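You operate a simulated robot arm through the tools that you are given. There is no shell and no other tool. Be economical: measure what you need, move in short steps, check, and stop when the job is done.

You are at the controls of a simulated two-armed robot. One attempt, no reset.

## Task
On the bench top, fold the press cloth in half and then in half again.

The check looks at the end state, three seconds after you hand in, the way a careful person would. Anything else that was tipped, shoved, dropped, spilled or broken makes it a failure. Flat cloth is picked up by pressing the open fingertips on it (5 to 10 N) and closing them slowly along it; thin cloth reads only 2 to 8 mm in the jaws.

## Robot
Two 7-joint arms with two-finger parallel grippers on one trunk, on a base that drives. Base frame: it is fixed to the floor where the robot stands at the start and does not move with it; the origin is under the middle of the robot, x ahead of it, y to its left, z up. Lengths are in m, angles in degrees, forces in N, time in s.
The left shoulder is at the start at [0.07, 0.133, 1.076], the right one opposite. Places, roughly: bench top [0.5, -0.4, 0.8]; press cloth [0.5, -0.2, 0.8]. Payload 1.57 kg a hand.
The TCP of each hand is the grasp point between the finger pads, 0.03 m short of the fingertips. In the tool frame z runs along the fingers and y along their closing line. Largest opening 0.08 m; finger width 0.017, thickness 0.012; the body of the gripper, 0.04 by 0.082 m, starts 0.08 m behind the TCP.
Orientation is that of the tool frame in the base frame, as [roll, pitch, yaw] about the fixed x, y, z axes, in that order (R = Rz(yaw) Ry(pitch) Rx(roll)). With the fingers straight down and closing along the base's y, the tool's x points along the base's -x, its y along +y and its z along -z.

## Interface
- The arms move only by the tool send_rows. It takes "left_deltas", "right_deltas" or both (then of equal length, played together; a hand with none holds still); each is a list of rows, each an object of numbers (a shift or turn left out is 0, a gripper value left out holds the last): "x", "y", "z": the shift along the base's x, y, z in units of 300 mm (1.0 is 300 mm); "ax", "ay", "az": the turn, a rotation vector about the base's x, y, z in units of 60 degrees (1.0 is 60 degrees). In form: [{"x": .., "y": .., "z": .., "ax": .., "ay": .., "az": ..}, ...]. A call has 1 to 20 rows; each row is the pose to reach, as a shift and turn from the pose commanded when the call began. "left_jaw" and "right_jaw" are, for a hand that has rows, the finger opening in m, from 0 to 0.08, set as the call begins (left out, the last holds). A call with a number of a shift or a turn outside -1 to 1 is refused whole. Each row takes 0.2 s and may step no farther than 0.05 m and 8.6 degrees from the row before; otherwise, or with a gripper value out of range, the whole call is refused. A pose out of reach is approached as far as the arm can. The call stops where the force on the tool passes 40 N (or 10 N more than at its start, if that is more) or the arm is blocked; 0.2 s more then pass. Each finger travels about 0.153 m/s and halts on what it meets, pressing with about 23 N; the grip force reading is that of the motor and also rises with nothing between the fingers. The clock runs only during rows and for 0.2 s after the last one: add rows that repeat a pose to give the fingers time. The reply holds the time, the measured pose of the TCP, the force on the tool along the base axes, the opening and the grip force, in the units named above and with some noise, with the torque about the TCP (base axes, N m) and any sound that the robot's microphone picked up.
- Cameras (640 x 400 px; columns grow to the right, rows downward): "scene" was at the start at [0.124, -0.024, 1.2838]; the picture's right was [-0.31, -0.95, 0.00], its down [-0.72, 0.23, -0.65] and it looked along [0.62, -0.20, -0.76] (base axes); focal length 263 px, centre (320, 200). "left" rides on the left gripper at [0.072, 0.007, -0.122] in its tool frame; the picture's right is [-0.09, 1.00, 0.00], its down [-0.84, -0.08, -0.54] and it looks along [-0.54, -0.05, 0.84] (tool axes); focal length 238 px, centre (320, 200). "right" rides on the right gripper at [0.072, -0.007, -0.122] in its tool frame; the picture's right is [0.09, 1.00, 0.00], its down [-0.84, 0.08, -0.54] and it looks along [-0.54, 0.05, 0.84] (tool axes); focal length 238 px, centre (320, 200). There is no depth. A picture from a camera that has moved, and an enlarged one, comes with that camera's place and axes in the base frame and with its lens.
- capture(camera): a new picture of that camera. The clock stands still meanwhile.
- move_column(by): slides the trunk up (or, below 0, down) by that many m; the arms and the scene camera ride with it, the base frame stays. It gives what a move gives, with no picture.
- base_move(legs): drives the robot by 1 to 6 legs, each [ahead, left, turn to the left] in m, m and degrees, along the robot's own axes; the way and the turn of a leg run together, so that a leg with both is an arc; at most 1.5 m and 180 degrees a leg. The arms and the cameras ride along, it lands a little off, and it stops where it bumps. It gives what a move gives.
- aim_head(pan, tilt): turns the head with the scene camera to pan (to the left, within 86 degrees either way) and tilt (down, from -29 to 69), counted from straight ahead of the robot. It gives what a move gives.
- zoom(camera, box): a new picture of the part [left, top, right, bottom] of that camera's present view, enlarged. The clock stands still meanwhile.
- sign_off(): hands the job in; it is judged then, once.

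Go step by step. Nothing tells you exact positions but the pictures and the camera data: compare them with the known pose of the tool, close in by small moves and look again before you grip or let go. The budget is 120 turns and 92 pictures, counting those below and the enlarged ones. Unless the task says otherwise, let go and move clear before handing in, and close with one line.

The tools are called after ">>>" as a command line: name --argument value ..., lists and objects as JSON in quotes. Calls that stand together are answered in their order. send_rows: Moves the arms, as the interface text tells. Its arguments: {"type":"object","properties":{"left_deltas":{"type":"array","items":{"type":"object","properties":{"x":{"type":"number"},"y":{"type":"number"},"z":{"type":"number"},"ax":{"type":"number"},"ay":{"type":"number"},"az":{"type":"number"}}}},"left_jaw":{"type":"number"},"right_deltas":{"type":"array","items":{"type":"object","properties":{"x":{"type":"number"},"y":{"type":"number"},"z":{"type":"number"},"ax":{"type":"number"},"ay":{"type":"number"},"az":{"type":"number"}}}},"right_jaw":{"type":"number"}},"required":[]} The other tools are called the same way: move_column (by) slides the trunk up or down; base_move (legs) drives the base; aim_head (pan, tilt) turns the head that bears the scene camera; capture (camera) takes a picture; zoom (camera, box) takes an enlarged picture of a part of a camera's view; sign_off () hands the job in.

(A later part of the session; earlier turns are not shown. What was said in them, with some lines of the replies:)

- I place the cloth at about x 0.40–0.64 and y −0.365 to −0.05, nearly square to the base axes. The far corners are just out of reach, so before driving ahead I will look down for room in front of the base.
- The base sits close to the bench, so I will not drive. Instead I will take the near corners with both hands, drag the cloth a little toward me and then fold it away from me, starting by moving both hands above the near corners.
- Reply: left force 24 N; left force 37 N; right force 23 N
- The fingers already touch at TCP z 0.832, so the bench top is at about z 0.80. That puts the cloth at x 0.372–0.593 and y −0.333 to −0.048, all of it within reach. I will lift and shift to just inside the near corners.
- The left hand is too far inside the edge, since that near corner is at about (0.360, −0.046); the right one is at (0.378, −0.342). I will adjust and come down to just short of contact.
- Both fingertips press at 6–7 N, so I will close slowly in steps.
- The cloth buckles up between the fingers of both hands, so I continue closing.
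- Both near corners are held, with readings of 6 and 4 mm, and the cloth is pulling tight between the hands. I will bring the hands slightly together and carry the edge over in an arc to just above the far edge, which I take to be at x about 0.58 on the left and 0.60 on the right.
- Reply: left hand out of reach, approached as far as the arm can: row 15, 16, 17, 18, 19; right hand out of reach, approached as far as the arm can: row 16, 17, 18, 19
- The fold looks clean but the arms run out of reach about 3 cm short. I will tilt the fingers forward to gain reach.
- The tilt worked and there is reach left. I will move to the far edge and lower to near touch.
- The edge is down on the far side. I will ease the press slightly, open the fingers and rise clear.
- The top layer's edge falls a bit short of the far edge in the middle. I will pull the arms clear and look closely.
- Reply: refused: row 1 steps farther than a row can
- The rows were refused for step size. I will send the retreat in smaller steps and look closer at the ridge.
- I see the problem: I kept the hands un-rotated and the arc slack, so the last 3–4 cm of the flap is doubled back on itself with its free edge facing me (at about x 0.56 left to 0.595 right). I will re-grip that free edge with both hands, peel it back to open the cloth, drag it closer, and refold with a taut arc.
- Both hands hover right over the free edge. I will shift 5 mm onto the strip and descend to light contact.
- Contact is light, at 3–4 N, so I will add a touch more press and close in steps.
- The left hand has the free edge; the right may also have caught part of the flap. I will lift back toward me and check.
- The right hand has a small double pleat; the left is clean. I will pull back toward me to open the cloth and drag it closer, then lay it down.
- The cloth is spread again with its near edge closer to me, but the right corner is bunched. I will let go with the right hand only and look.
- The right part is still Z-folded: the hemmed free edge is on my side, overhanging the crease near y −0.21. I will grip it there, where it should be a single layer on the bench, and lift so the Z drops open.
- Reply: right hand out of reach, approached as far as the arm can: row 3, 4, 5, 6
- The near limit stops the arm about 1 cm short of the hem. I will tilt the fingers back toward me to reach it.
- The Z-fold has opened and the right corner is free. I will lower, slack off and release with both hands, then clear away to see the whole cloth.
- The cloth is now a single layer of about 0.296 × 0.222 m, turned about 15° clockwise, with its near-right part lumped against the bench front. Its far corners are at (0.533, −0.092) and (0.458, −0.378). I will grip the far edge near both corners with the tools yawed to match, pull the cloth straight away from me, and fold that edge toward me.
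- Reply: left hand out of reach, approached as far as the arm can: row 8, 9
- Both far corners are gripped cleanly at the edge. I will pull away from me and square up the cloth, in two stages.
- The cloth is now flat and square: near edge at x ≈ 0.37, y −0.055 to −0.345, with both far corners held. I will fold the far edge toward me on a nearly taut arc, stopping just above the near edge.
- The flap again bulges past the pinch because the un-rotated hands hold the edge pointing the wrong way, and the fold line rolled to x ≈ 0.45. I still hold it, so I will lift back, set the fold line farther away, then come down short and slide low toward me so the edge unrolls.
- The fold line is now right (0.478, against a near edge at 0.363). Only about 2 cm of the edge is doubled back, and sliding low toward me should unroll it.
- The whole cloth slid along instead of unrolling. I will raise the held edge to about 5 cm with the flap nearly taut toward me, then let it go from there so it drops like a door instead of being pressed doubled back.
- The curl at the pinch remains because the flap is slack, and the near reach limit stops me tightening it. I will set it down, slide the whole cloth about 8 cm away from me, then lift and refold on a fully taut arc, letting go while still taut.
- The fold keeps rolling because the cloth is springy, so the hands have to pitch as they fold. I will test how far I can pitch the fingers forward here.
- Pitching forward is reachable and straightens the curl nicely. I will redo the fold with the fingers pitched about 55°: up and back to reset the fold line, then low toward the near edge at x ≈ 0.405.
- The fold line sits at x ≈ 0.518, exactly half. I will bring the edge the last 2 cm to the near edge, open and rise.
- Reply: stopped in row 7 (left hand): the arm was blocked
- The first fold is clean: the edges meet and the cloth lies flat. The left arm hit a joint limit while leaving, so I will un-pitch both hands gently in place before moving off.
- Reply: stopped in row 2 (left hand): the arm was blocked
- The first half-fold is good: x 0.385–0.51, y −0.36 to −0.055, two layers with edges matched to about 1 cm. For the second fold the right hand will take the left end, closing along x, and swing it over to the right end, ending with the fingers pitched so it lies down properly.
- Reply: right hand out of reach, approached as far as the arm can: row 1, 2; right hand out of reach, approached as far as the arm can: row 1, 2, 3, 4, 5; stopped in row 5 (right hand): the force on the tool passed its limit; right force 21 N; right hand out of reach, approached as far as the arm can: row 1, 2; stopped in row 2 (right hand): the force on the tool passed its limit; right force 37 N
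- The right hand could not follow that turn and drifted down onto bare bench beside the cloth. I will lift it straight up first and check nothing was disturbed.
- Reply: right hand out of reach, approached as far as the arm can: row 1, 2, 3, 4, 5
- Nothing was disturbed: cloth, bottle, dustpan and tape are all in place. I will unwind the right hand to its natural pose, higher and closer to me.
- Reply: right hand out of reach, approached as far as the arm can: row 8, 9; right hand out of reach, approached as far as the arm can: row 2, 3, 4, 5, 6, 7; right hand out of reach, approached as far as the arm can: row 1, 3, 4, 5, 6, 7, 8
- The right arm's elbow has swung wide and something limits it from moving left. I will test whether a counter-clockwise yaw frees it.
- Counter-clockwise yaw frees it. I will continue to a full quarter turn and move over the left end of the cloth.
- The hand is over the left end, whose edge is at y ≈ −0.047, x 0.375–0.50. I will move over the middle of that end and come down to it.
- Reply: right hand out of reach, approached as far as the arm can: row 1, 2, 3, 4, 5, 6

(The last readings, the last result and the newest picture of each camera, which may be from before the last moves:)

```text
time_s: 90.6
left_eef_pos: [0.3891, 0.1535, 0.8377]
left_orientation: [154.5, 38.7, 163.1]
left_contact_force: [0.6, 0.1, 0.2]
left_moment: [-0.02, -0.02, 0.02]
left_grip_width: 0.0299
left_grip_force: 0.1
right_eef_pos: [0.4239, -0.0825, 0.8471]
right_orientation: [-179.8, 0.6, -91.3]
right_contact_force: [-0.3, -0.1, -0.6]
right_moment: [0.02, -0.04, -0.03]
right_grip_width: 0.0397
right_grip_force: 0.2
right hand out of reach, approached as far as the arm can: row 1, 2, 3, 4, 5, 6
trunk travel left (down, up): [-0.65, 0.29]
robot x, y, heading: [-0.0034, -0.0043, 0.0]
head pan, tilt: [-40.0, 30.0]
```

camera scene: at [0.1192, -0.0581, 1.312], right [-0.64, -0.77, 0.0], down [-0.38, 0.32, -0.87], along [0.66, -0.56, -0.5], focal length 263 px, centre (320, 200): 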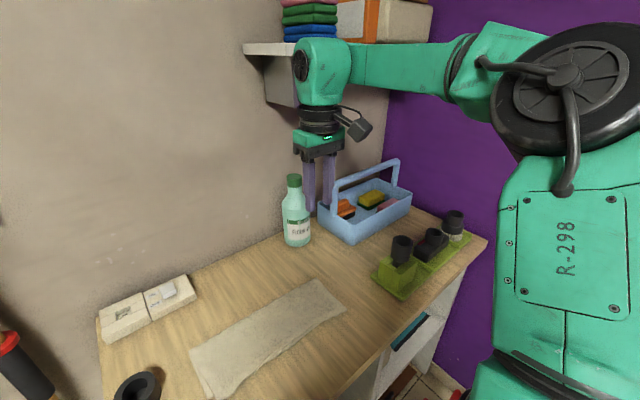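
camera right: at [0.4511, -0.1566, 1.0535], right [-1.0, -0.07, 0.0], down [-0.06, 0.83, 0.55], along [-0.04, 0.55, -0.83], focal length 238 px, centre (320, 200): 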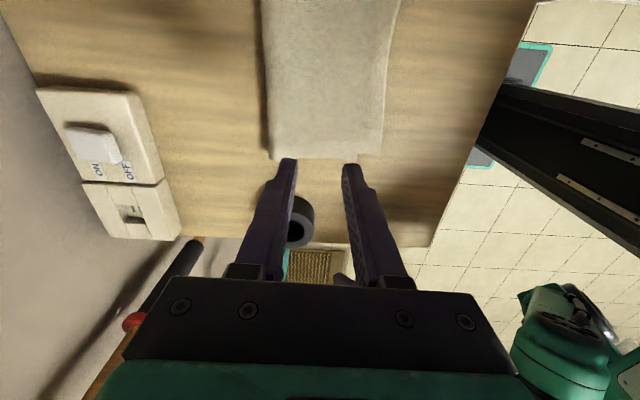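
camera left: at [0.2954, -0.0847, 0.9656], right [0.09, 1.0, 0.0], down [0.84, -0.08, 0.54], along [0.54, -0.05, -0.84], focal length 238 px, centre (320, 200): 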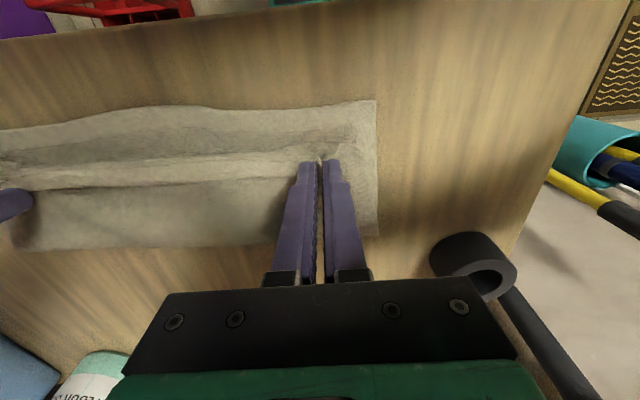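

>>> send_rows --right_deltas '[{"z": 0.05, "az": 0.1}, {"z": 0.05, "az": 0.2}, {"x": 0.02, "y": 0.03, "z": 0.05, "az": 0.25}, {"x": 0.045, "y": 0.075, "z": 0.05, "az": 0.25}, {"x": 0.045, "y": 0.075, "z": 0.02, "az": 0.25}, {"x": 0.045, "y": 0.075, "z": 0.0, "az": 0.25}]'

```text
time_s: 92.0
left_eef_pos: [0.3882, 0.1532, 0.8381]
left_orientation: [154.4, 38.8, 163.0]
left_contact_force: [0.5, 0.7, -0.3]
left_moment: [0.01, -0.01, 0.01]
left_grip_width: 0.03
left_grip_force: 0.0
right_eef_pos: [0.4254, -0.0813, 0.8548]
right_orientation: [-179.8, 0.7, -76.5]
right_contact_force: [-0.5, 0.7, 0.3]
right_moment: [0.03, -0.01, 0.03]
right_grip_width: 0.04
right_grip_force: 0.1
right hand out of reach, approached as far as the arm can: row 3, 4, 5, 6
trunk travel left (down, up): [-0.65, 0.29]
robot x, y, heading: [0.0018, -0.0033, -0.0]
head pan, tilt: [-40.0, 30.0]
```

>>> send_rows --right_deltas '[{"z": 0.03, "az": -0.12}, {"z": 0.03, "az": -0.25}, {"z": 0.03, "az": -0.25, "ax": 0.12}, {"z": 0.03, "az": -0.25, "ax": 0.24}, {"z": 0.03, "az": -0.25, "ax": 0.33}, {"x": 0.02, "y": 0.03, "z": 0.0, "az": -0.25, "ax": 0.33}, {"x": 0.042, "y": 0.04, "z": 0.0, "az": -0.25, "ax": 0.33}, {"x": 0.042, "y": 0.04, "z": 0.0, "az": -0.25, "ax": 0.33}]'

>>> capture --camera "right"

```text
time_s: 93.8
left_eef_pos: [0.3884, 0.1545, 0.8376]
left_orientation: [154.4, 38.8, 163.0]
left_contact_force: [-0.2, 0.1, 0.0]
left_moment: [0.01, 0.0, -0.01]
left_grip_width: 0.0299
left_grip_force: 0.0
right_eef_pos: [0.4382, -0.0684, 0.8559]
right_orientation: [-177.8, 20.2, -91.1]
right_contact_force: [-0.3, 0.5, -0.7]
right_moment: [0.03, -0.01, 0.02]
right_grip_width: 0.0399
right_grip_force: 0.0
trunk travel left (down, up): [-0.65, 0.29]
robot x, y, heading: [-0.0017, 0.0019, 0.1]
head pan, tilt: [-40.0, 30.0]
```

```text
14 pictures are left
camera right: at [0.4379, -0.1771, 0.9464], right [-1.0, -0.05, -0.07], down [-0.09, 0.6, 0.79], along [0.0, 0.8, -0.6], focal length 238 px, centre (320, 200)
```

right: 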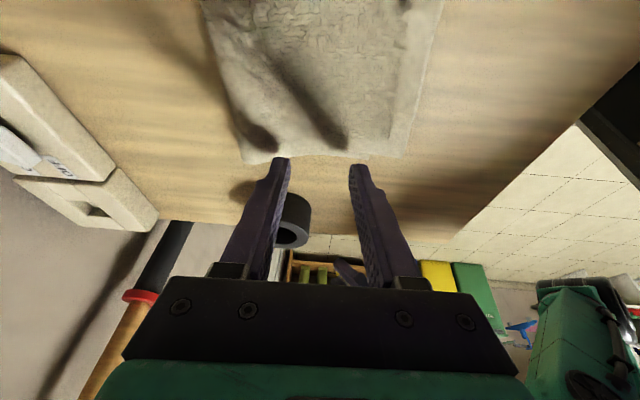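

The tilt reaches it: the tips will land about 1 cm inside the end edge. I am descending to contact.

>>> send_rows --right_deltas '[{"z": -0.03}, {"z": -0.055}, {"z": -0.07}, {"z": -0.07}]'

```text
time_s: 94.8
left_eef_pos: [0.3872, 0.1537, 0.8388]
left_orientation: [154.4, 38.8, 163.0]
left_contact_force: [-0.1, 0.5, 0.6]
left_moment: [0.0, -0.05, 0.06]
left_grip_width: 0.0299
left_grip_force: 0.0
right_eef_pos: [0.4394, -0.0681, 0.8363]
right_orientation: [-177.5, 20.3, -91.1]
right_contact_force: [0.8, -0.6, 14.0]
right_moment: [0.02, 0.19, 0.01]
right_grip_width: 0.0393
right_grip_force: 0.0
trunk travel left (down, up): [-0.65, 0.29]
robot x, y, heading: [0.0005, 0.0022, 0.1]
head pan, tilt: [-40.0, 30.0]
```

>>> send_rows --right_deltas '[{"z": 0.002}, {"z": 0.002}]' --right_jaw 0.031

>>> send_rows --right_deltas '[{"z": 0}, {"z": 0}]' --right_jaw 0.022

>>> send_rows --right_deltas '[{"z": 0}, {"z": 0}]' --right_jaw 0.013

>>> send_rows --right_deltas '[{"z": 0}, {"z": 0}, {"z": 0}]' --right_jaw 0.0

>>> send_rows --right_deltas '[{"y": -0.01, "z": 0.05}, {"y": -0.03, "z": 0.1}, {"y": -0.05, "z": 0.15}, {"y": -0.05, "z": 0.15}]'

>>> capture --camera "right"

```text
time_s: 95.4
left_eef_pos: [0.3873, 0.1534, 0.8376]
left_orientation: [154.5, 38.7, 163.0]
left_contact_force: [0.3, 0.2, 0.2]
left_moment: [-0.03, -0.02, -0.01]
left_grip_width: 0.0299
left_grip_force: 0.1
right_eef_pos: [0.4366, -0.0675, 0.836]
right_orientation: [-177.5, 20.3, -91.1]
right_contact_force: [0.2, 1.9, 14.7]
right_moment: [0.11, 0.19, -0.02]
right_grip_width: 0.0309
right_grip_force: 0.1
trunk travel left (down, up): [-0.65, 0.29]
robot x, y, heading: [0.0016, -0.0005, 0.1]
head pan, tilt: [-40.0, 30.0]
```

```text
time_s: 96.0
left_eef_pos: [0.3865, 0.1536, 0.8396]
left_orientation: [154.4, 38.8, 163.0]
left_contact_force: [0.3, 0.0, 0.3]
left_moment: [0.03, 0.03, -0.01]
left_grip_width: 0.03
left_grip_force: 0.0
right_eef_pos: [0.4373, -0.0686, 0.836]
right_orientation: [-177.5, 20.1, -91.1]
right_contact_force: [2.2, 0.2, 15.4]
right_moment: [-0.01, 0.02, 0.01]
right_grip_width: 0.0192
right_grip_force: 0.2
trunk travel left (down, up): [-0.65, 0.29]
robot x, y, heading: [-0.0008, 0.0011, 0.0]
head pan, tilt: [-40.0, 30.0]
```

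```text
time_s: 96.6
left_eef_pos: [0.388, 0.1539, 0.838]
left_orientation: [154.4, 38.8, 163.0]
left_contact_force: [-0.4, -0.3, 0.6]
left_moment: [0.02, 0.0, -0.01]
left_grip_width: 0.0301
left_grip_force: 0.1
right_eef_pos: [0.4383, -0.0679, 0.835]
right_orientation: [-177.5, 20.1, -91.1]
right_contact_force: [-0.4, 0.4, 14.6]
right_moment: [0.07, 0.04, 0.03]
right_grip_width: 0.0131
right_grip_force: 0.0
trunk travel left (down, up): [-0.65, 0.29]
robot x, y, heading: [-0.0008, 0.0018, -0.1]
head pan, tilt: [-40.0, 30.0]
```

```text
time_s: 97.4
left_eef_pos: [0.3866, 0.1538, 0.8389]
left_orientation: [154.4, 38.8, 162.9]
left_contact_force: [0.2, -1.7, -0.3]
left_moment: [0.0, -0.01, 0.0]
left_grip_width: 0.0302
left_grip_force: 0.0
right_eef_pos: [0.4372, -0.0679, 0.8367]
right_orientation: [-177.5, 20.2, -91.1]
right_contact_force: [-0.7, 0.2, 12.8]
right_moment: [0.06, 0.06, -0.01]
right_grip_width: 0.0073
right_grip_force: 22.9
trunk travel left (down, up): [-0.65, 0.29]
robot x, y, heading: [-0.0004, 0.0001, -0.0]
head pan, tilt: [-40.0, 30.0]
```

```text
time_s: 98.4
left_eef_pos: [0.3888, 0.1539, 0.8383]
left_orientation: [154.5, 38.8, 162.9]
left_contact_force: [-0.5, 0.3, 0.5]
left_moment: [0.0, 0.02, 0.02]
left_grip_width: 0.0303
left_grip_force: 0.1
right_eef_pos: [0.4384, -0.0855, 0.8815]
right_orientation: [-177.8, 20.2, -91.1]
right_contact_force: [0.0, 0.3, -0.3]
right_moment: [0.01, 0.01, 0.02]
right_grip_width: 0.0068
right_grip_force: 22.9
trunk travel left (down, up): [-0.65, 0.29]
robot x, y, heading: [-0.0019, -0.0006, 0.0]
head pan, tilt: [-40.0, 30.0]
```

```text
13 pictures are left
camera right: at [0.4377, -0.1946, 0.9719], right [-1.0, -0.05, -0.07], down [-0.09, 0.6, 0.79], along [0.0, 0.8, -0.6], focal length 238 px, centre (320, 200)
```

right: 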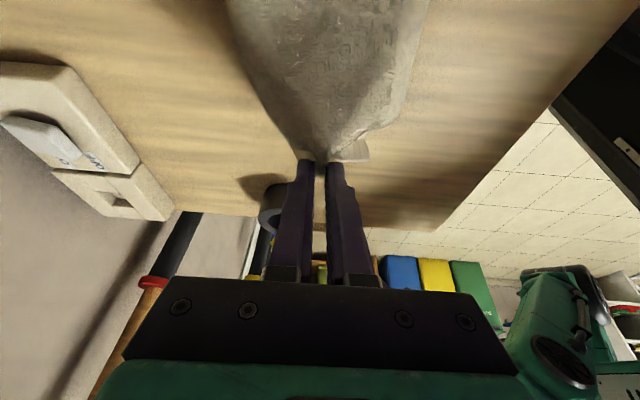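

The jaws read 7 mm, so both layers are in the grip. I will swing the end up and over to the right while pitching the hand, first half only.

>>> send_rows --right_deltas '[{"y": -0.028, "z": 0.027, "ax": 0.033}, {"y": -0.056, "z": 0.053, "ax": 0.067}, {"y": -0.092, "z": 0.087, "ax": 0.1}, {"y": -0.129, "z": 0.117, "ax": 0.133}, {"y": -0.165, "z": 0.142, "ax": 0.167}, {"y": -0.201, "z": 0.163, "ax": 0.2}, {"y": -0.245, "z": 0.18, "ax": 0.233}, {"y": -0.29, "z": 0.193, "ax": 0.267}, {"y": -0.335, "z": 0.197, "ax": 0.3}, {"y": -0.379, "z": 0.198, "ax": 0.333}, {"y": -0.379, "z": 0.198, "ax": 0.333}]'

>>> aim_head --pan -22 --tilt 52

>>> capture --camera "scene"

```text
time_s: 100.8
left_eef_pos: [0.3885, 0.1532, 0.8388]
left_orientation: [154.5, 38.7, 163.1]
left_contact_force: [0.2, -0.8, -0.7]
left_moment: [-0.02, 0.04, 0.0]
left_grip_width: 0.0302
left_grip_force: 0.0
right_eef_pos: [0.4372, -0.1977, 0.9401]
right_orientation: [-178.2, 40.2, -91.3]
right_contact_force: [-0.2, -0.1, 0.5]
right_moment: [0.0, -0.02, 0.0]
right_grip_width: 0.0071
right_grip_force: 23.0
trunk travel left (down, up): [-0.65, 0.29]
robot x, y, heading: [-0.0013, -0.0024, -0.2]
head pan, tilt: [-40.0, 30.0]
```

```text
time_s: 101.7
left_eef_pos: [0.3878, 0.1547, 0.838]
left_orientation: [154.4, 38.7, 163.0]
left_contact_force: [1.0, 0.0, 0.3]
left_moment: [0.0, 0.03, 0.0]
left_grip_width: 0.03
left_grip_force: 0.1
right_eef_pos: [0.4377, -0.1979, 0.9394]
right_orientation: [-178.2, 40.2, -91.5]
right_contact_force: [-0.5, -0.6, 0.1]
right_moment: [0.0, -0.02, -0.05]
right_grip_width: 0.0069
right_grip_force: 23.2
trunk travel left (down, up): [-0.65, 0.29]
robot x, y, heading: [-0.0002, -0.0011, -0.1]
head pan, tilt: [-22.0, 52.0]
```

```text
12 pictures are left
camera scene: at [0.1196, -0.0283, 1.28], right [-0.37, -0.93, 0.0], down [-0.73, 0.3, -0.62], along [0.57, -0.23, -0.79], focal length 263 px, centre (320, 200)
```

scene: 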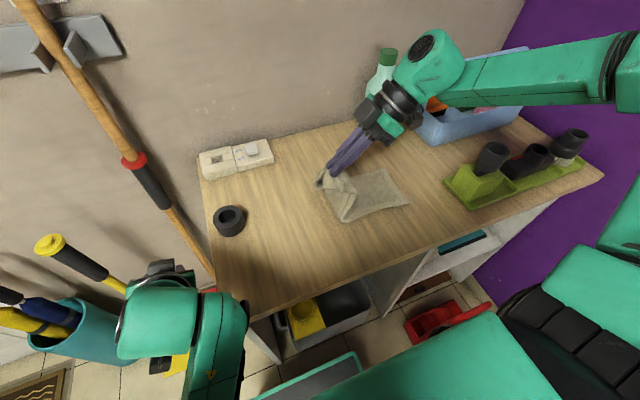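

Both layers come along and it is folding nicely. I continue over toward the right end, stopping a few cm short.

>>> send_rows --right_deltas '[{"y": -0.042, "z": -0.004}, {"y": -0.084, "z": -0.01}, {"y": -0.125, "z": -0.025}, {"y": -0.167, "z": -0.043}, {"y": -0.208, "z": -0.064}, {"y": -0.25, "z": -0.086}, {"y": -0.289, "z": -0.11}, {"y": -0.327, "z": -0.136}, {"y": -0.36, "z": -0.16}, {"y": -0.394, "z": -0.186}, {"y": -0.422, "z": -0.21}, {"y": -0.45, "z": -0.233}, {"y": -0.45, "z": -0.233}]'

>>> zoom --camera "scene" --box '[290, 110, 530, 260]'

```text
time_s: 104.5
left_eef_pos: [0.3884, 0.1533, 0.8374]
left_orientation: [154.6, 38.7, 163.0]
left_contact_force: [-0.1, 0.6, 0.1]
left_moment: [0.02, 0.02, 0.03]
left_grip_width: 0.0302
left_grip_force: 0.1
right_eef_pos: [0.4383, -0.3326, 0.8693]
right_orientation: [-178.2, 40.3, -91.3]
right_contact_force: [0.1, 0.4, -0.6]
right_moment: [0.02, -0.02, -0.05]
right_grip_width: 0.0067
right_grip_force: 22.7
trunk travel left (down, up): [-0.65, 0.29]
robot x, y, heading: [0.0012, -0.0011, -0.0]
head pan, tilt: [-22.0, 52.0]
```

```text
2.67 times, centred on (410, 185) of scene
camera zoom: at [0.1195, -0.028, 1.2799], right [-0.37, -0.93, 0.0], down [-0.73, 0.29, -0.62], along [0.57, -0.23, -0.79], focal length 701 px, centre (80, 240)
```

zoom: 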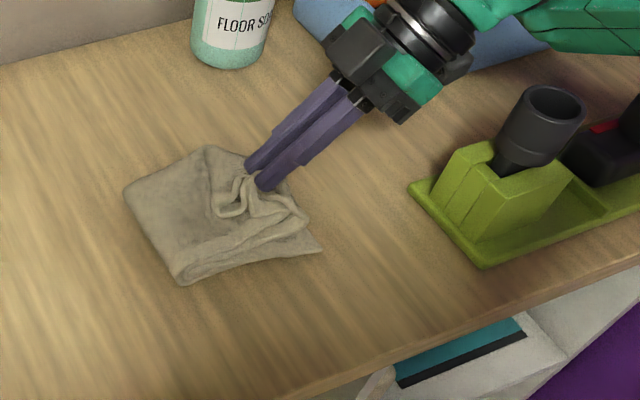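

Good shape, but the fold line has rolled to y ≈ −0.227 and half would be about −0.20. I will swing back to re-lay the fold line farther left, then come over lower.

>>> send_rows --right_deltas '[{"y": 0.043, "z": 0.08}, {"y": 0.143, "z": 0.147}, {"y": 0.243, "z": 0.18}, {"y": 0.343, "z": 0.18}, {"y": 0.443, "z": 0.163}, {"y": 0.543, "z": 0.13}, {"y": 0.61, "z": 0.097}, {"y": 0.61, "z": 0.097}, {"y": 0.527, "z": 0.113}, {"y": 0.443, "z": 0.123}, {"y": 0.36, "z": 0.113}, {"y": 0.277, "z": 0.09}, {"y": 0.193, "z": 0.06}, {"y": 0.11, "z": 0.023}, {"y": 0.043, "z": -0.007}, {"y": -0.017, "z": -0.033}, {"y": -0.067, "z": -0.053}, {"y": -0.067, "z": -0.053}]'

>>> zoom --camera "scene" --box '[290, 110, 530, 260]'

```text
time_s: 108.3
left_eef_pos: [0.3881, 0.153, 0.8375]
left_orientation: [154.5, 38.7, 162.9]
left_contact_force: [-0.1, -0.2, -0.1]
left_moment: [0.01, 0.01, 0.02]
left_grip_width: 0.0305
left_grip_force: 0.1
right_eef_pos: [0.4376, -0.3534, 0.8551]
right_orientation: [-178.3, 40.3, -91.3]
right_contact_force: [-0.6, 0.4, 0.9]
right_moment: [0.0, 0.0, -0.01]
right_grip_width: 0.0066
right_grip_force: 23.0
trunk travel left (down, up): [-0.65, 0.29]
robot x, y, heading: [0.0043, 0.0001, 0.3]
head pan, tilt: [-22.0, 52.0]
```

```text
2.67 times, centred on (410, 185) of scene
camera zoom: at [0.1193, -0.0278, 1.2799], right [-0.37, -0.93, 0.0], down [-0.73, 0.29, -0.62], along [0.57, -0.23, -0.79], focal length 701 px, centre (80, 240)
```

zoom: 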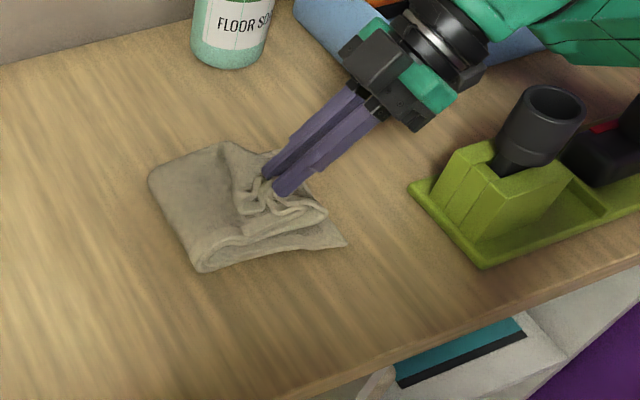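

The cloth slid right and the bottom half is still about 1.5–2 cm short. I will swing back farther and come over lower so less of the bottom peels up.

>>> send_rows --right_deltas '[{"y": 0.047, "z": 0.077}, {"y": 0.147, "z": 0.143}, {"y": 0.247, "z": 0.177}, {"y": 0.347, "z": 0.193}, {"y": 0.447, "z": 0.193}, {"y": 0.547, "z": 0.177}, {"y": 0.647, "z": 0.143}, {"y": 0.747, "z": 0.1}, {"y": 0.747, "z": 0.1}, {"y": 0.647, "z": 0.1}, {"y": 0.547, "z": 0.103}, {"y": 0.447, "z": 0.097}, {"y": 0.347, "z": 0.083}, {"y": 0.247, "z": 0.06}, {"y": 0.147, "z": 0.037}, {"y": 0.063, "z": 0.017}, {"y": -0.003, "z": 0.0}, {"y": -0.053, "z": -0.007}, {"y": -0.053, "z": -0.007}]'

>>> zoom --camera "scene" --box '[290, 110, 530, 260]'

```text
time_s: 112.3
left_eef_pos: [0.3891, 0.1549, 0.8376]
left_orientation: [154.5, 38.7, 163.1]
left_contact_force: [-0.4, 0.1, -0.1]
left_moment: [0.01, 0.02, 0.02]
left_grip_width: 0.03
left_grip_force: 0.1
right_eef_pos: [0.4367, -0.3673, 0.8504]
right_orientation: [-178.3, 40.2, -91.4]
right_contact_force: [0.7, 1.5, 1.9]
right_moment: [0.07, -0.02, -0.01]
right_grip_width: 0.0068
right_grip_force: 23.0
trunk travel left (down, up): [-0.65, 0.29]
robot x, y, heading: [-0.0005, -0.0022, -0.1]
head pan, tilt: [-22.0, 52.0]
```

```text
2.67 times, centred on (410, 185) of scene
camera zoom: at [0.1192, -0.0275, 1.28], right [-0.37, -0.93, 0.0], down [-0.73, 0.29, -0.62], along [0.57, -0.23, -0.79], focal length 701 px, centre (80, 240)
```

zoom: 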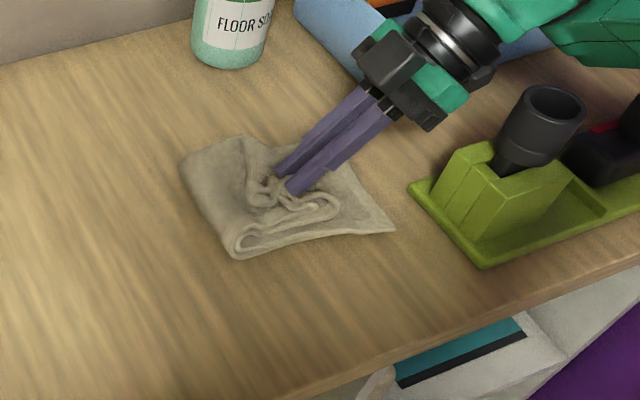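

The fold line is now exactly half (bottom about 0.146 m), but the cloth has slid right toward the tray. I will press lightly and drag the whole bundle back left before finishing, to stay clear of the tray.

>>> send_rows --right_deltas '[{"z": -0.02}, {"z": -0.035}, {"z": -0.035}]'

```text
time_s: 113.1
left_eef_pos: [0.3867, 0.1546, 0.8393]
left_orientation: [154.5, 38.8, 163.0]
left_contact_force: [0.4, 0.1, 0.1]
left_moment: [0.02, -0.01, -0.03]
left_grip_width: 0.0301
left_grip_force: 0.2
right_eef_pos: [0.4367, -0.3672, 0.8427]
right_orientation: [-178.0, 40.3, -91.2]
right_contact_force: [1.4, -2.1, 17.1]
right_moment: [0.25, -0.08, -0.04]
right_grip_width: 0.0069
right_grip_force: 22.9
trunk travel left (down, up): [-0.65, 0.29]
robot x, y, heading: [0.0042, -0.0024, 0.0]
head pan, tilt: [-22.0, 52.0]
```

>>> send_rows --right_deltas '[{"z": 0.003, "y": 0.03, "x": 0.008}, {"z": 0.003, "y": 0.065, "x": 0.016}, {"z": 0.003, "y": 0.1, "x": 0.024}, {"z": 0.003, "y": 0.135, "x": 0.032}, {"z": 0.003, "y": 0.17, "x": 0.04}, {"z": 0.003, "y": 0.2, "x": 0.05}, {"z": 0.003, "y": 0.2, "x": 0.05}]'

>>> zoom --camera "scene" --box '[290, 110, 530, 260]'

```text
time_s: 114.7
left_eef_pos: [0.3877, 0.1534, 0.8379]
left_orientation: [154.4, 38.8, 163.0]
left_contact_force: [0.9, 0.1, 0.3]
left_moment: [0.01, 0.01, -0.01]
left_grip_width: 0.0298
left_grip_force: 0.0
right_eef_pos: [0.4529, -0.3079, 0.8435]
right_orientation: [-178.1, 40.2, -91.2]
right_contact_force: [-1.3, -4.4, 16.7]
right_moment: [0.09, 0.02, 0.02]
right_grip_width: 0.007
right_grip_force: 23.2
trunk travel left (down, up): [-0.65, 0.29]
robot x, y, heading: [0.0033, -0.002, -0.1]
head pan, tilt: [-22.0, 52.0]
```

```text
2.67 times, centred on (410, 185) of scene
camera zoom: at [0.1164, -0.0277, 1.2803], right [-0.37, -0.93, 0.0], down [-0.73, 0.29, -0.62], along [0.57, -0.23, -0.79], focal length 701 px, centre (80, 240)
```

zoom: 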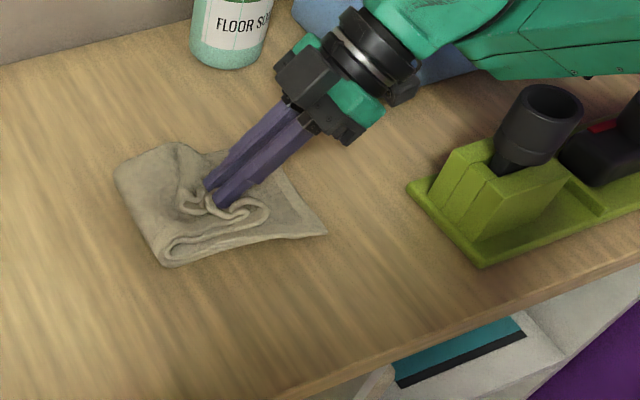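

The whole bundle came left intact and the bottom half is about 0.145 m. Now I will lift the held edge slightly, pitch a little more, and lay it onto the right end.

>>> send_rows --right_deltas '[{"y": -0.004, "z": 0.045, "ax": 0.05}, {"y": -0.029, "z": 0.074, "ax": 0.1}, {"x": 0.005, "y": -0.076, "z": 0.081, "ax": 0.15}, {"x": 0.01, "y": -0.124, "z": 0.073, "ax": 0.167}, {"x": 0.015, "y": -0.167, "z": 0.056, "ax": 0.167}, {"x": 0.02, "y": -0.204, "z": 0.036, "ax": 0.167}, {"x": 0.02, "y": -0.23, "z": 0.016, "ax": 0.167}, {"x": 0.02, "y": -0.23, "z": 0.016, "ax": 0.167}]'

>>> zoom --camera "scene" --box '[290, 110, 530, 260]'

```text
time_s: 116.5
left_eef_pos: [0.3883, 0.1538, 0.8375]
left_orientation: [154.5, 38.6, 163.1]
left_contact_force: [0.4, 0.0, 0.6]
left_moment: [0.01, 0.0, -0.01]
left_grip_width: 0.0295
left_grip_force: 0.2
right_eef_pos: [0.4607, -0.3693, 0.8529]
right_orientation: [-178.7, 50.2, -91.7]
right_contact_force: [0.7, 0.3, 1.2]
right_moment: [0.0, 0.01, 0.03]
right_grip_width: 0.0071
right_grip_force: 23.3
right hand out of reach, approached as far as the arm can: row 7, 8
trunk travel left (down, up): [-0.65, 0.29]
robot x, y, heading: [0.0024, -0.0009, -0.1]
head pan, tilt: [-22.0, 52.0]
```

```text
2.67 times, centred on (410, 185) of scene
camera zoom: at [0.1196, -0.0281, 1.2799], right [-0.37, -0.93, 0.0], down [-0.73, 0.29, -0.62], along [0.57, -0.23, -0.79], focal length 701 px, centre (80, 240)
```

zoom: 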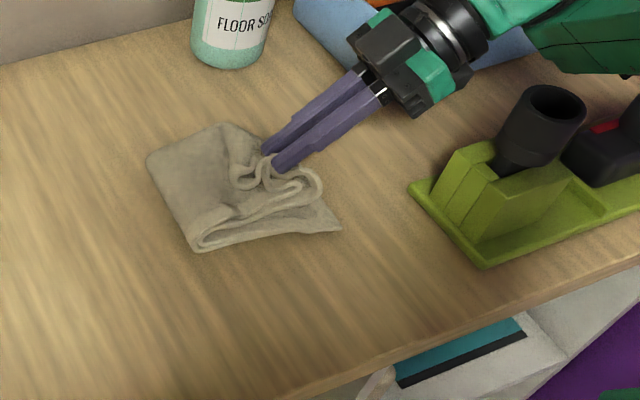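

The last move rolled the fold right again and met a reach limit. I will pull the end back left until the cloth is flat and tight, then come over low once more, which gave the exact half fold.

>>> send_rows --right_deltas '[{"y": 0.054, "z": 0.071}, {"y": 0.154, "z": 0.138}, {"y": 0.254, "z": 0.171}, {"y": 0.354, "z": 0.188}, {"y": 0.454, "z": 0.188}, {"y": 0.554, "z": 0.171}, {"y": 0.654, "z": 0.138}, {"y": 0.754, "z": 0.095}, {"y": 0.854, "z": 0.038}, {"y": 0.954, "z": 0.005}, {"y": 0.954, "z": 0.005}]'

>>> capture --camera "scene"

```text
time_s: 118.9
left_eef_pos: [0.3871, 0.1531, 0.8392]
left_orientation: [154.3, 38.7, 162.8]
left_contact_force: [0.1, -0.6, 1.3]
left_moment: [0.0, -0.03, 0.0]
left_grip_width: 0.0299
left_grip_force: 0.0
right_eef_pos: [0.4596, -0.0814, 0.8535]
right_orientation: [-178.5, 50.2, -91.5]
right_contact_force: [-0.4, -0.3, 0.7]
right_moment: [0.0, 0.01, 0.0]
right_grip_width: 0.0067
right_grip_force: 22.7
trunk travel left (down, up): [-0.65, 0.29]
robot x, y, heading: [0.0016, 0.0015, 0.0]
head pan, tilt: [-22.0, 52.0]
```

```text
6 pictures are left
camera scene: at [0.1193, -0.0288, 1.2799], right [-0.37, -0.93, 0.0], down [-0.73, 0.3, -0.62], along [0.57, -0.23, -0.79], focal length 263 px, centre (320, 200)
```

scene: 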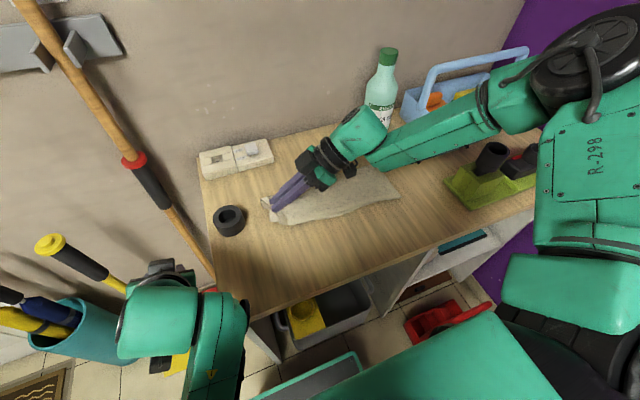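

>>> send_rows --right_deltas '[{"y": -0.067, "z": 0.067}, {"y": -0.117, "z": 0.083}, {"y": -0.167, "z": 0.09}, {"y": -0.217, "z": 0.093}, {"y": -0.267, "z": 0.093}, {"y": -0.317, "z": 0.091}, {"y": -0.367, "z": 0.087}, {"y": -0.417, "z": 0.08}, {"y": -0.467, "z": 0.073}, {"y": -0.517, "z": 0.062}, {"y": -0.567, "z": 0.05}, {"y": -0.617, "z": 0.038}, {"y": -0.667, "z": 0.027}, {"y": -0.71, "z": 0.017}, {"y": -0.75, "z": 0.007}, {"y": -0.785, "z": 0.0}, {"y": -0.817, "z": -0.005}, {"y": -0.84, "z": -0.007}, {"y": -0.84, "z": -0.007}]'

>>> zoom --camera "scene" --box '[290, 110, 530, 260]'

```text
time_s: 122.9
left_eef_pos: [0.3878, 0.1548, 0.8383]
left_orientation: [154.5, 38.8, 163.0]
left_contact_force: [0.5, 0.1, 0.5]
left_moment: [0.03, -0.03, 0.02]
left_grip_width: 0.0296
left_grip_force: 0.0
right_eef_pos: [0.4589, -0.3375, 0.8526]
right_orientation: [-178.7, 50.2, -91.6]
right_contact_force: [-0.1, 0.9, -0.2]
right_moment: [0.0, 0.01, -0.01]
right_grip_width: 0.0069
right_grip_force: 22.3
trunk travel left (down, up): [-0.65, 0.29]
robot x, y, heading: [0.0, 0.0027, 0.3]
head pan, tilt: [-22.0, 52.0]
```

```text
2.67 times, centred on (410, 185) of scene
camera zoom: at [0.1194, -0.0279, 1.2799], right [-0.37, -0.93, 0.0], down [-0.73, 0.29, -0.62], along [0.57, -0.23, -0.79], focal length 701 px, centre (80, 240)
```

zoom: 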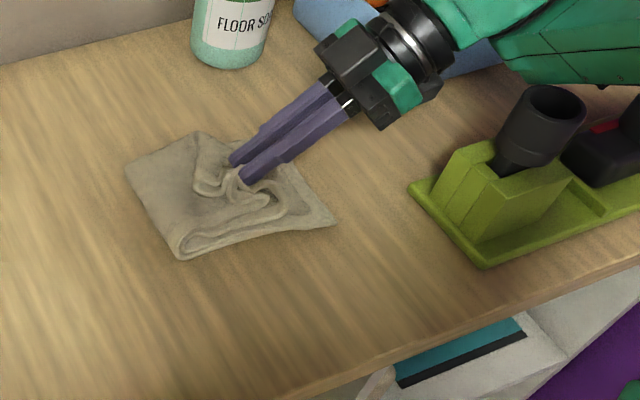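

The fold line is again at half (bottom about 0.143 m), with a few cm of the end curled up at the pinch. I will pitch the hand further to point the edge down and right, let it go while springy rather than pressed, and see how it settles.

>>> send_rows --right_deltas '[{"y": -0.02, "z": 0.01, "ax": 0.067}, {"y": -0.04, "z": 0.018, "ax": 0.133}, {"y": -0.063, "z": 0.022, "ax": 0.2}, {"y": -0.063, "z": 0.022, "ax": 0.2}]'

>>> send_rows --right_deltas '[{"z": 0}, {"z": 0}, {"z": 0}, {"y": -0.03, "z": 0.02}, {"y": -0.1, "z": 0.06}, {"y": -0.15, "z": 0.12}, {"y": -0.15, "z": 0.2}, {"y": -0.15, "z": 0.2}]' --right_jaw 0.04

>>> zoom --camera "scene" --box '[290, 110, 530, 260]'

```text
time_s: 123.9
left_eef_pos: [0.3891, 0.1534, 0.8367]
left_orientation: [154.5, 38.7, 163.0]
left_contact_force: [0.4, -0.6, 0.2]
left_moment: [0.01, 0.01, 0.01]
left_grip_width: 0.0297
left_grip_force: 0.0
right_eef_pos: [0.4582, -0.3622, 0.8634]
right_orientation: [-179.7, 56.3, -94.3]
right_contact_force: [-1.3, -0.8, 0.0]
right_moment: [0.0, -0.05, 0.01]
right_grip_width: 0.0065
right_grip_force: 23.1
right hand out of reach, approached as far as the arm can: row 2, 3, 4
trunk travel left (down, up): [-0.65, 0.29]
robot x, y, heading: [0.0001, 0.0007, 0.2]
head pan, tilt: [-22.0, 52.0]
```

```text
time_s: 125.7
left_eef_pos: [0.3887, 0.1538, 0.8372]
left_orientation: [154.5, 38.7, 163.0]
left_contact_force: [-0.7, 0.4, -0.6]
left_moment: [0.01, -0.01, 0.0]
left_grip_width: 0.0298
left_grip_force: 0.2
right_eef_pos: [0.4564, -0.4082, 0.9308]
right_orientation: [-179.6, 56.1, -94.3]
right_contact_force: [-0.9, 0.2, -0.4]
right_moment: [-0.02, 0.02, 0.02]
right_grip_width: 0.0401
right_grip_force: 0.1
right hand out of reach, approached as far as the arm can: row 5, 6, 7, 8
trunk travel left (down, up): [-0.65, 0.29]
robot x, y, heading: [-0.0002, -0.0001, 0.5]
head pan, tilt: [-22.0, 52.0]
```

```text
2.67 times, centred on (410, 185) of scene
camera zoom: at [0.12, -0.0279, 1.2799], right [-0.37, -0.93, 0.0], down [-0.73, 0.29, -0.62], along [0.57, -0.23, -0.79], focal length 701 px, centre (80, 240)
```

zoom: 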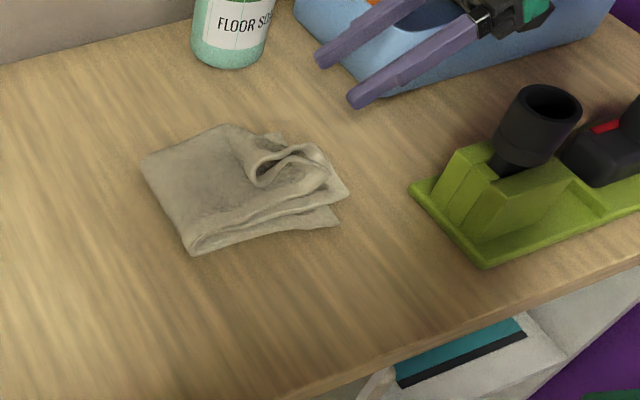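

It sprang open well: the flap now reaches the right end, with just a small roll left where I had pinched. I will look closer at that roll.

>>> zoom --camera "scene" --box '[340, 148, 428, 208]'

```text
6.67 times, centred on (384, 178) of scene
camera zoom: at [0.12, -0.0279, 1.2799], right [-0.37, -0.93, 0.0], down [-0.73, 0.29, -0.62], along [0.57, -0.23, -0.79], focal length 1754 px, centre (-107, 347)
```

zoom: 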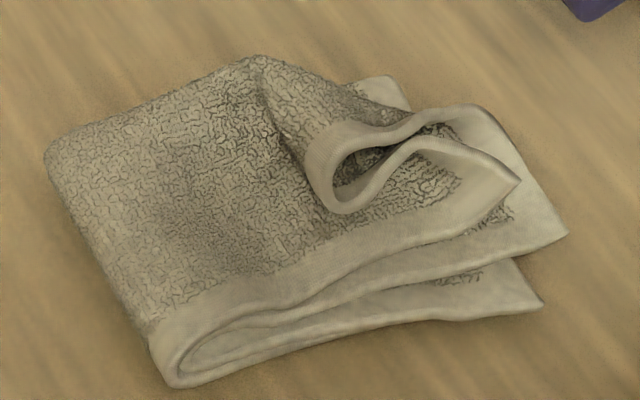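

A pleat remains in the middle of the top edge, its hem pulled back to about (0.473, −0.335), while the corners are already aligned at y ≈ −0.39 to −0.405. I will straighten the hand above it with the fingers closed, then nudge that hem to the right.

>>> send_rows --right_deltas '[{"y": 0.04, "ax": -0.1}, {"y": 0.09, "ax": -0.2}, {"y": 0.14, "ax": -0.3}, {"y": 0.2, "ax": -0.4}, {"y": 0.26, "ax": -0.5}, {"x": 0.03, "y": 0.31, "ax": -0.6}, {"x": 0.05, "y": 0.33, "ax": -0.68}, {"x": 0.05, "y": 0.33, "ax": -0.68}]' --right_jaw 0.0

```text
time_s: 127.5
left_eef_pos: [0.3875, 0.153, 0.8388]
left_orientation: [154.5, 38.7, 163.0]
left_contact_force: [0.1, 0.6, -0.1]
left_moment: [-0.01, 0.02, 0.0]
left_grip_width: 0.03
left_grip_force: 0.1
right_eef_pos: [0.4695, -0.3101, 0.9276]
right_orientation: [-176.7, 15.3, -92.4]
right_contact_force: [0.0, -0.1, -0.5]
right_moment: [0.01, 0.01, 0.0]
right_grip_width: 0.0
right_grip_force: 21.5
trunk travel left (down, up): [-0.65, 0.29]
robot x, y, heading: [0.0004, -0.0012, -0.1]
head pan, tilt: [-22.0, 52.0]
```

>>> send_rows --right_deltas '[{"x": 0.01, "z": -0.1}, {"x": 0.01, "z": -0.18}, {"x": 0.01, "z": -0.235}, {"x": 0.01, "z": -0.255}, {"x": 0.01, "z": -0.255}]'

```text
time_s: 128.7
left_eef_pos: [0.3872, 0.1537, 0.8387]
left_orientation: [154.5, 38.7, 163.0]
left_contact_force: [-0.2, 0.8, -0.5]
left_moment: [-0.01, 0.01, 0.04]
left_grip_width: 0.03
left_grip_force: 0.1
right_eef_pos: [0.4728, -0.3104, 0.853]
right_orientation: [-176.9, 15.4, -92.5]
right_contact_force: [0.0, 0.1, -0.1]
right_moment: [0.02, -0.01, 0.0]
right_grip_width: 0.0
right_grip_force: 21.3
trunk travel left (down, up): [-0.65, 0.29]
robot x, y, heading: [0.0031, 0.0013, 0.1]
head pan, tilt: [-22.0, 52.0]
```

>>> send_rows --right_deltas '[{"y": -0.04}, {"y": -0.08}, {"y": -0.12}, {"y": -0.16}, {"y": -0.2}, {"y": -0.24}, {"y": -0.275}, {"y": -0.275, "z": 0.08}, {"y": -0.275, "z": 0.2}, {"y": -0.275, "z": 0.3}, {"y": -0.275, "z": 0.3}]'

>>> zoom --camera "scene" --box '[340, 148, 428, 208]'

```text
time_s: 131.1
left_eef_pos: [0.389, 0.1531, 0.8369]
left_orientation: [154.4, 38.7, 163.0]
left_contact_force: [-0.8, -0.4, -0.3]
left_moment: [0.0, -0.02, -0.02]
left_grip_width: 0.0299
left_grip_force: 0.1
right_eef_pos: [0.4743, -0.3895, 0.9427]
right_orientation: [-176.9, 15.4, -92.4]
right_contact_force: [0.7, 0.5, -0.1]
right_moment: [-0.01, -0.01, -0.01]
right_grip_width: 0.0001
right_grip_force: 21.4
trunk travel left (down, up): [-0.65, 0.29]
robot x, y, heading: [0.0, 0.0005, -0.0]
head pan, tilt: [-22.0, 52.0]
```

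```text
6.67 times, centred on (384, 178) of scene
camera zoom: at [0.1198, -0.0285, 1.2799], right [-0.37, -0.93, 0.0], down [-0.73, 0.3, -0.62], along [0.57, -0.23, -0.79], focal length 1754 px, centre (-107, 347)
```

zoom: 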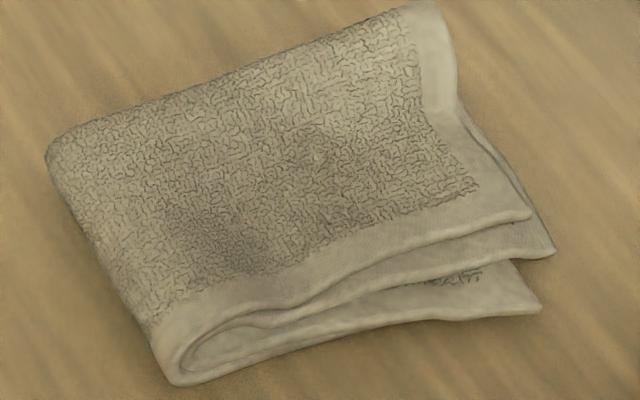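

That flattened it: the cloth now lies as a neat quarter with all four layers aligned. I will raise the right hand a bit further clear and hand in.

>>> send_rows --right_deltas '[{"z": 0.1}, {"z": 0.2}, {"z": 0.25}]'

>>> sign_off

```text
time_s: 131.9
left_eef_pos: [0.3886, 0.1534, 0.8368]
left_orientation: [154.5, 38.7, 163.0]
left_contact_force: [0.8, 0.2, -0.3]
left_moment: [0.0, 0.01, -0.03]
left_grip_width: 0.03
left_grip_force: 0.1
right_eef_pos: [0.474, -0.3926, 1.0182]
right_orientation: [-176.9, 15.4, -92.3]
right_contact_force: [0.0, -0.4, 0.0]
right_moment: [0.0, 0.01, 0.02]
right_grip_width: 0.0
right_grip_force: 20.8
trunk travel left (down, up): [-0.65, 0.29]
robot x, y, heading: [-0.0012, -0.004, -0.3]
head pan, tilt: [-22.0, 52.0]
```

```text
The job is handed in.
```

The press cloth is folded in half and in half again on the bench top, edges matched to within about 2 cm, hands clear, and nothing else looked moved in the pictures.
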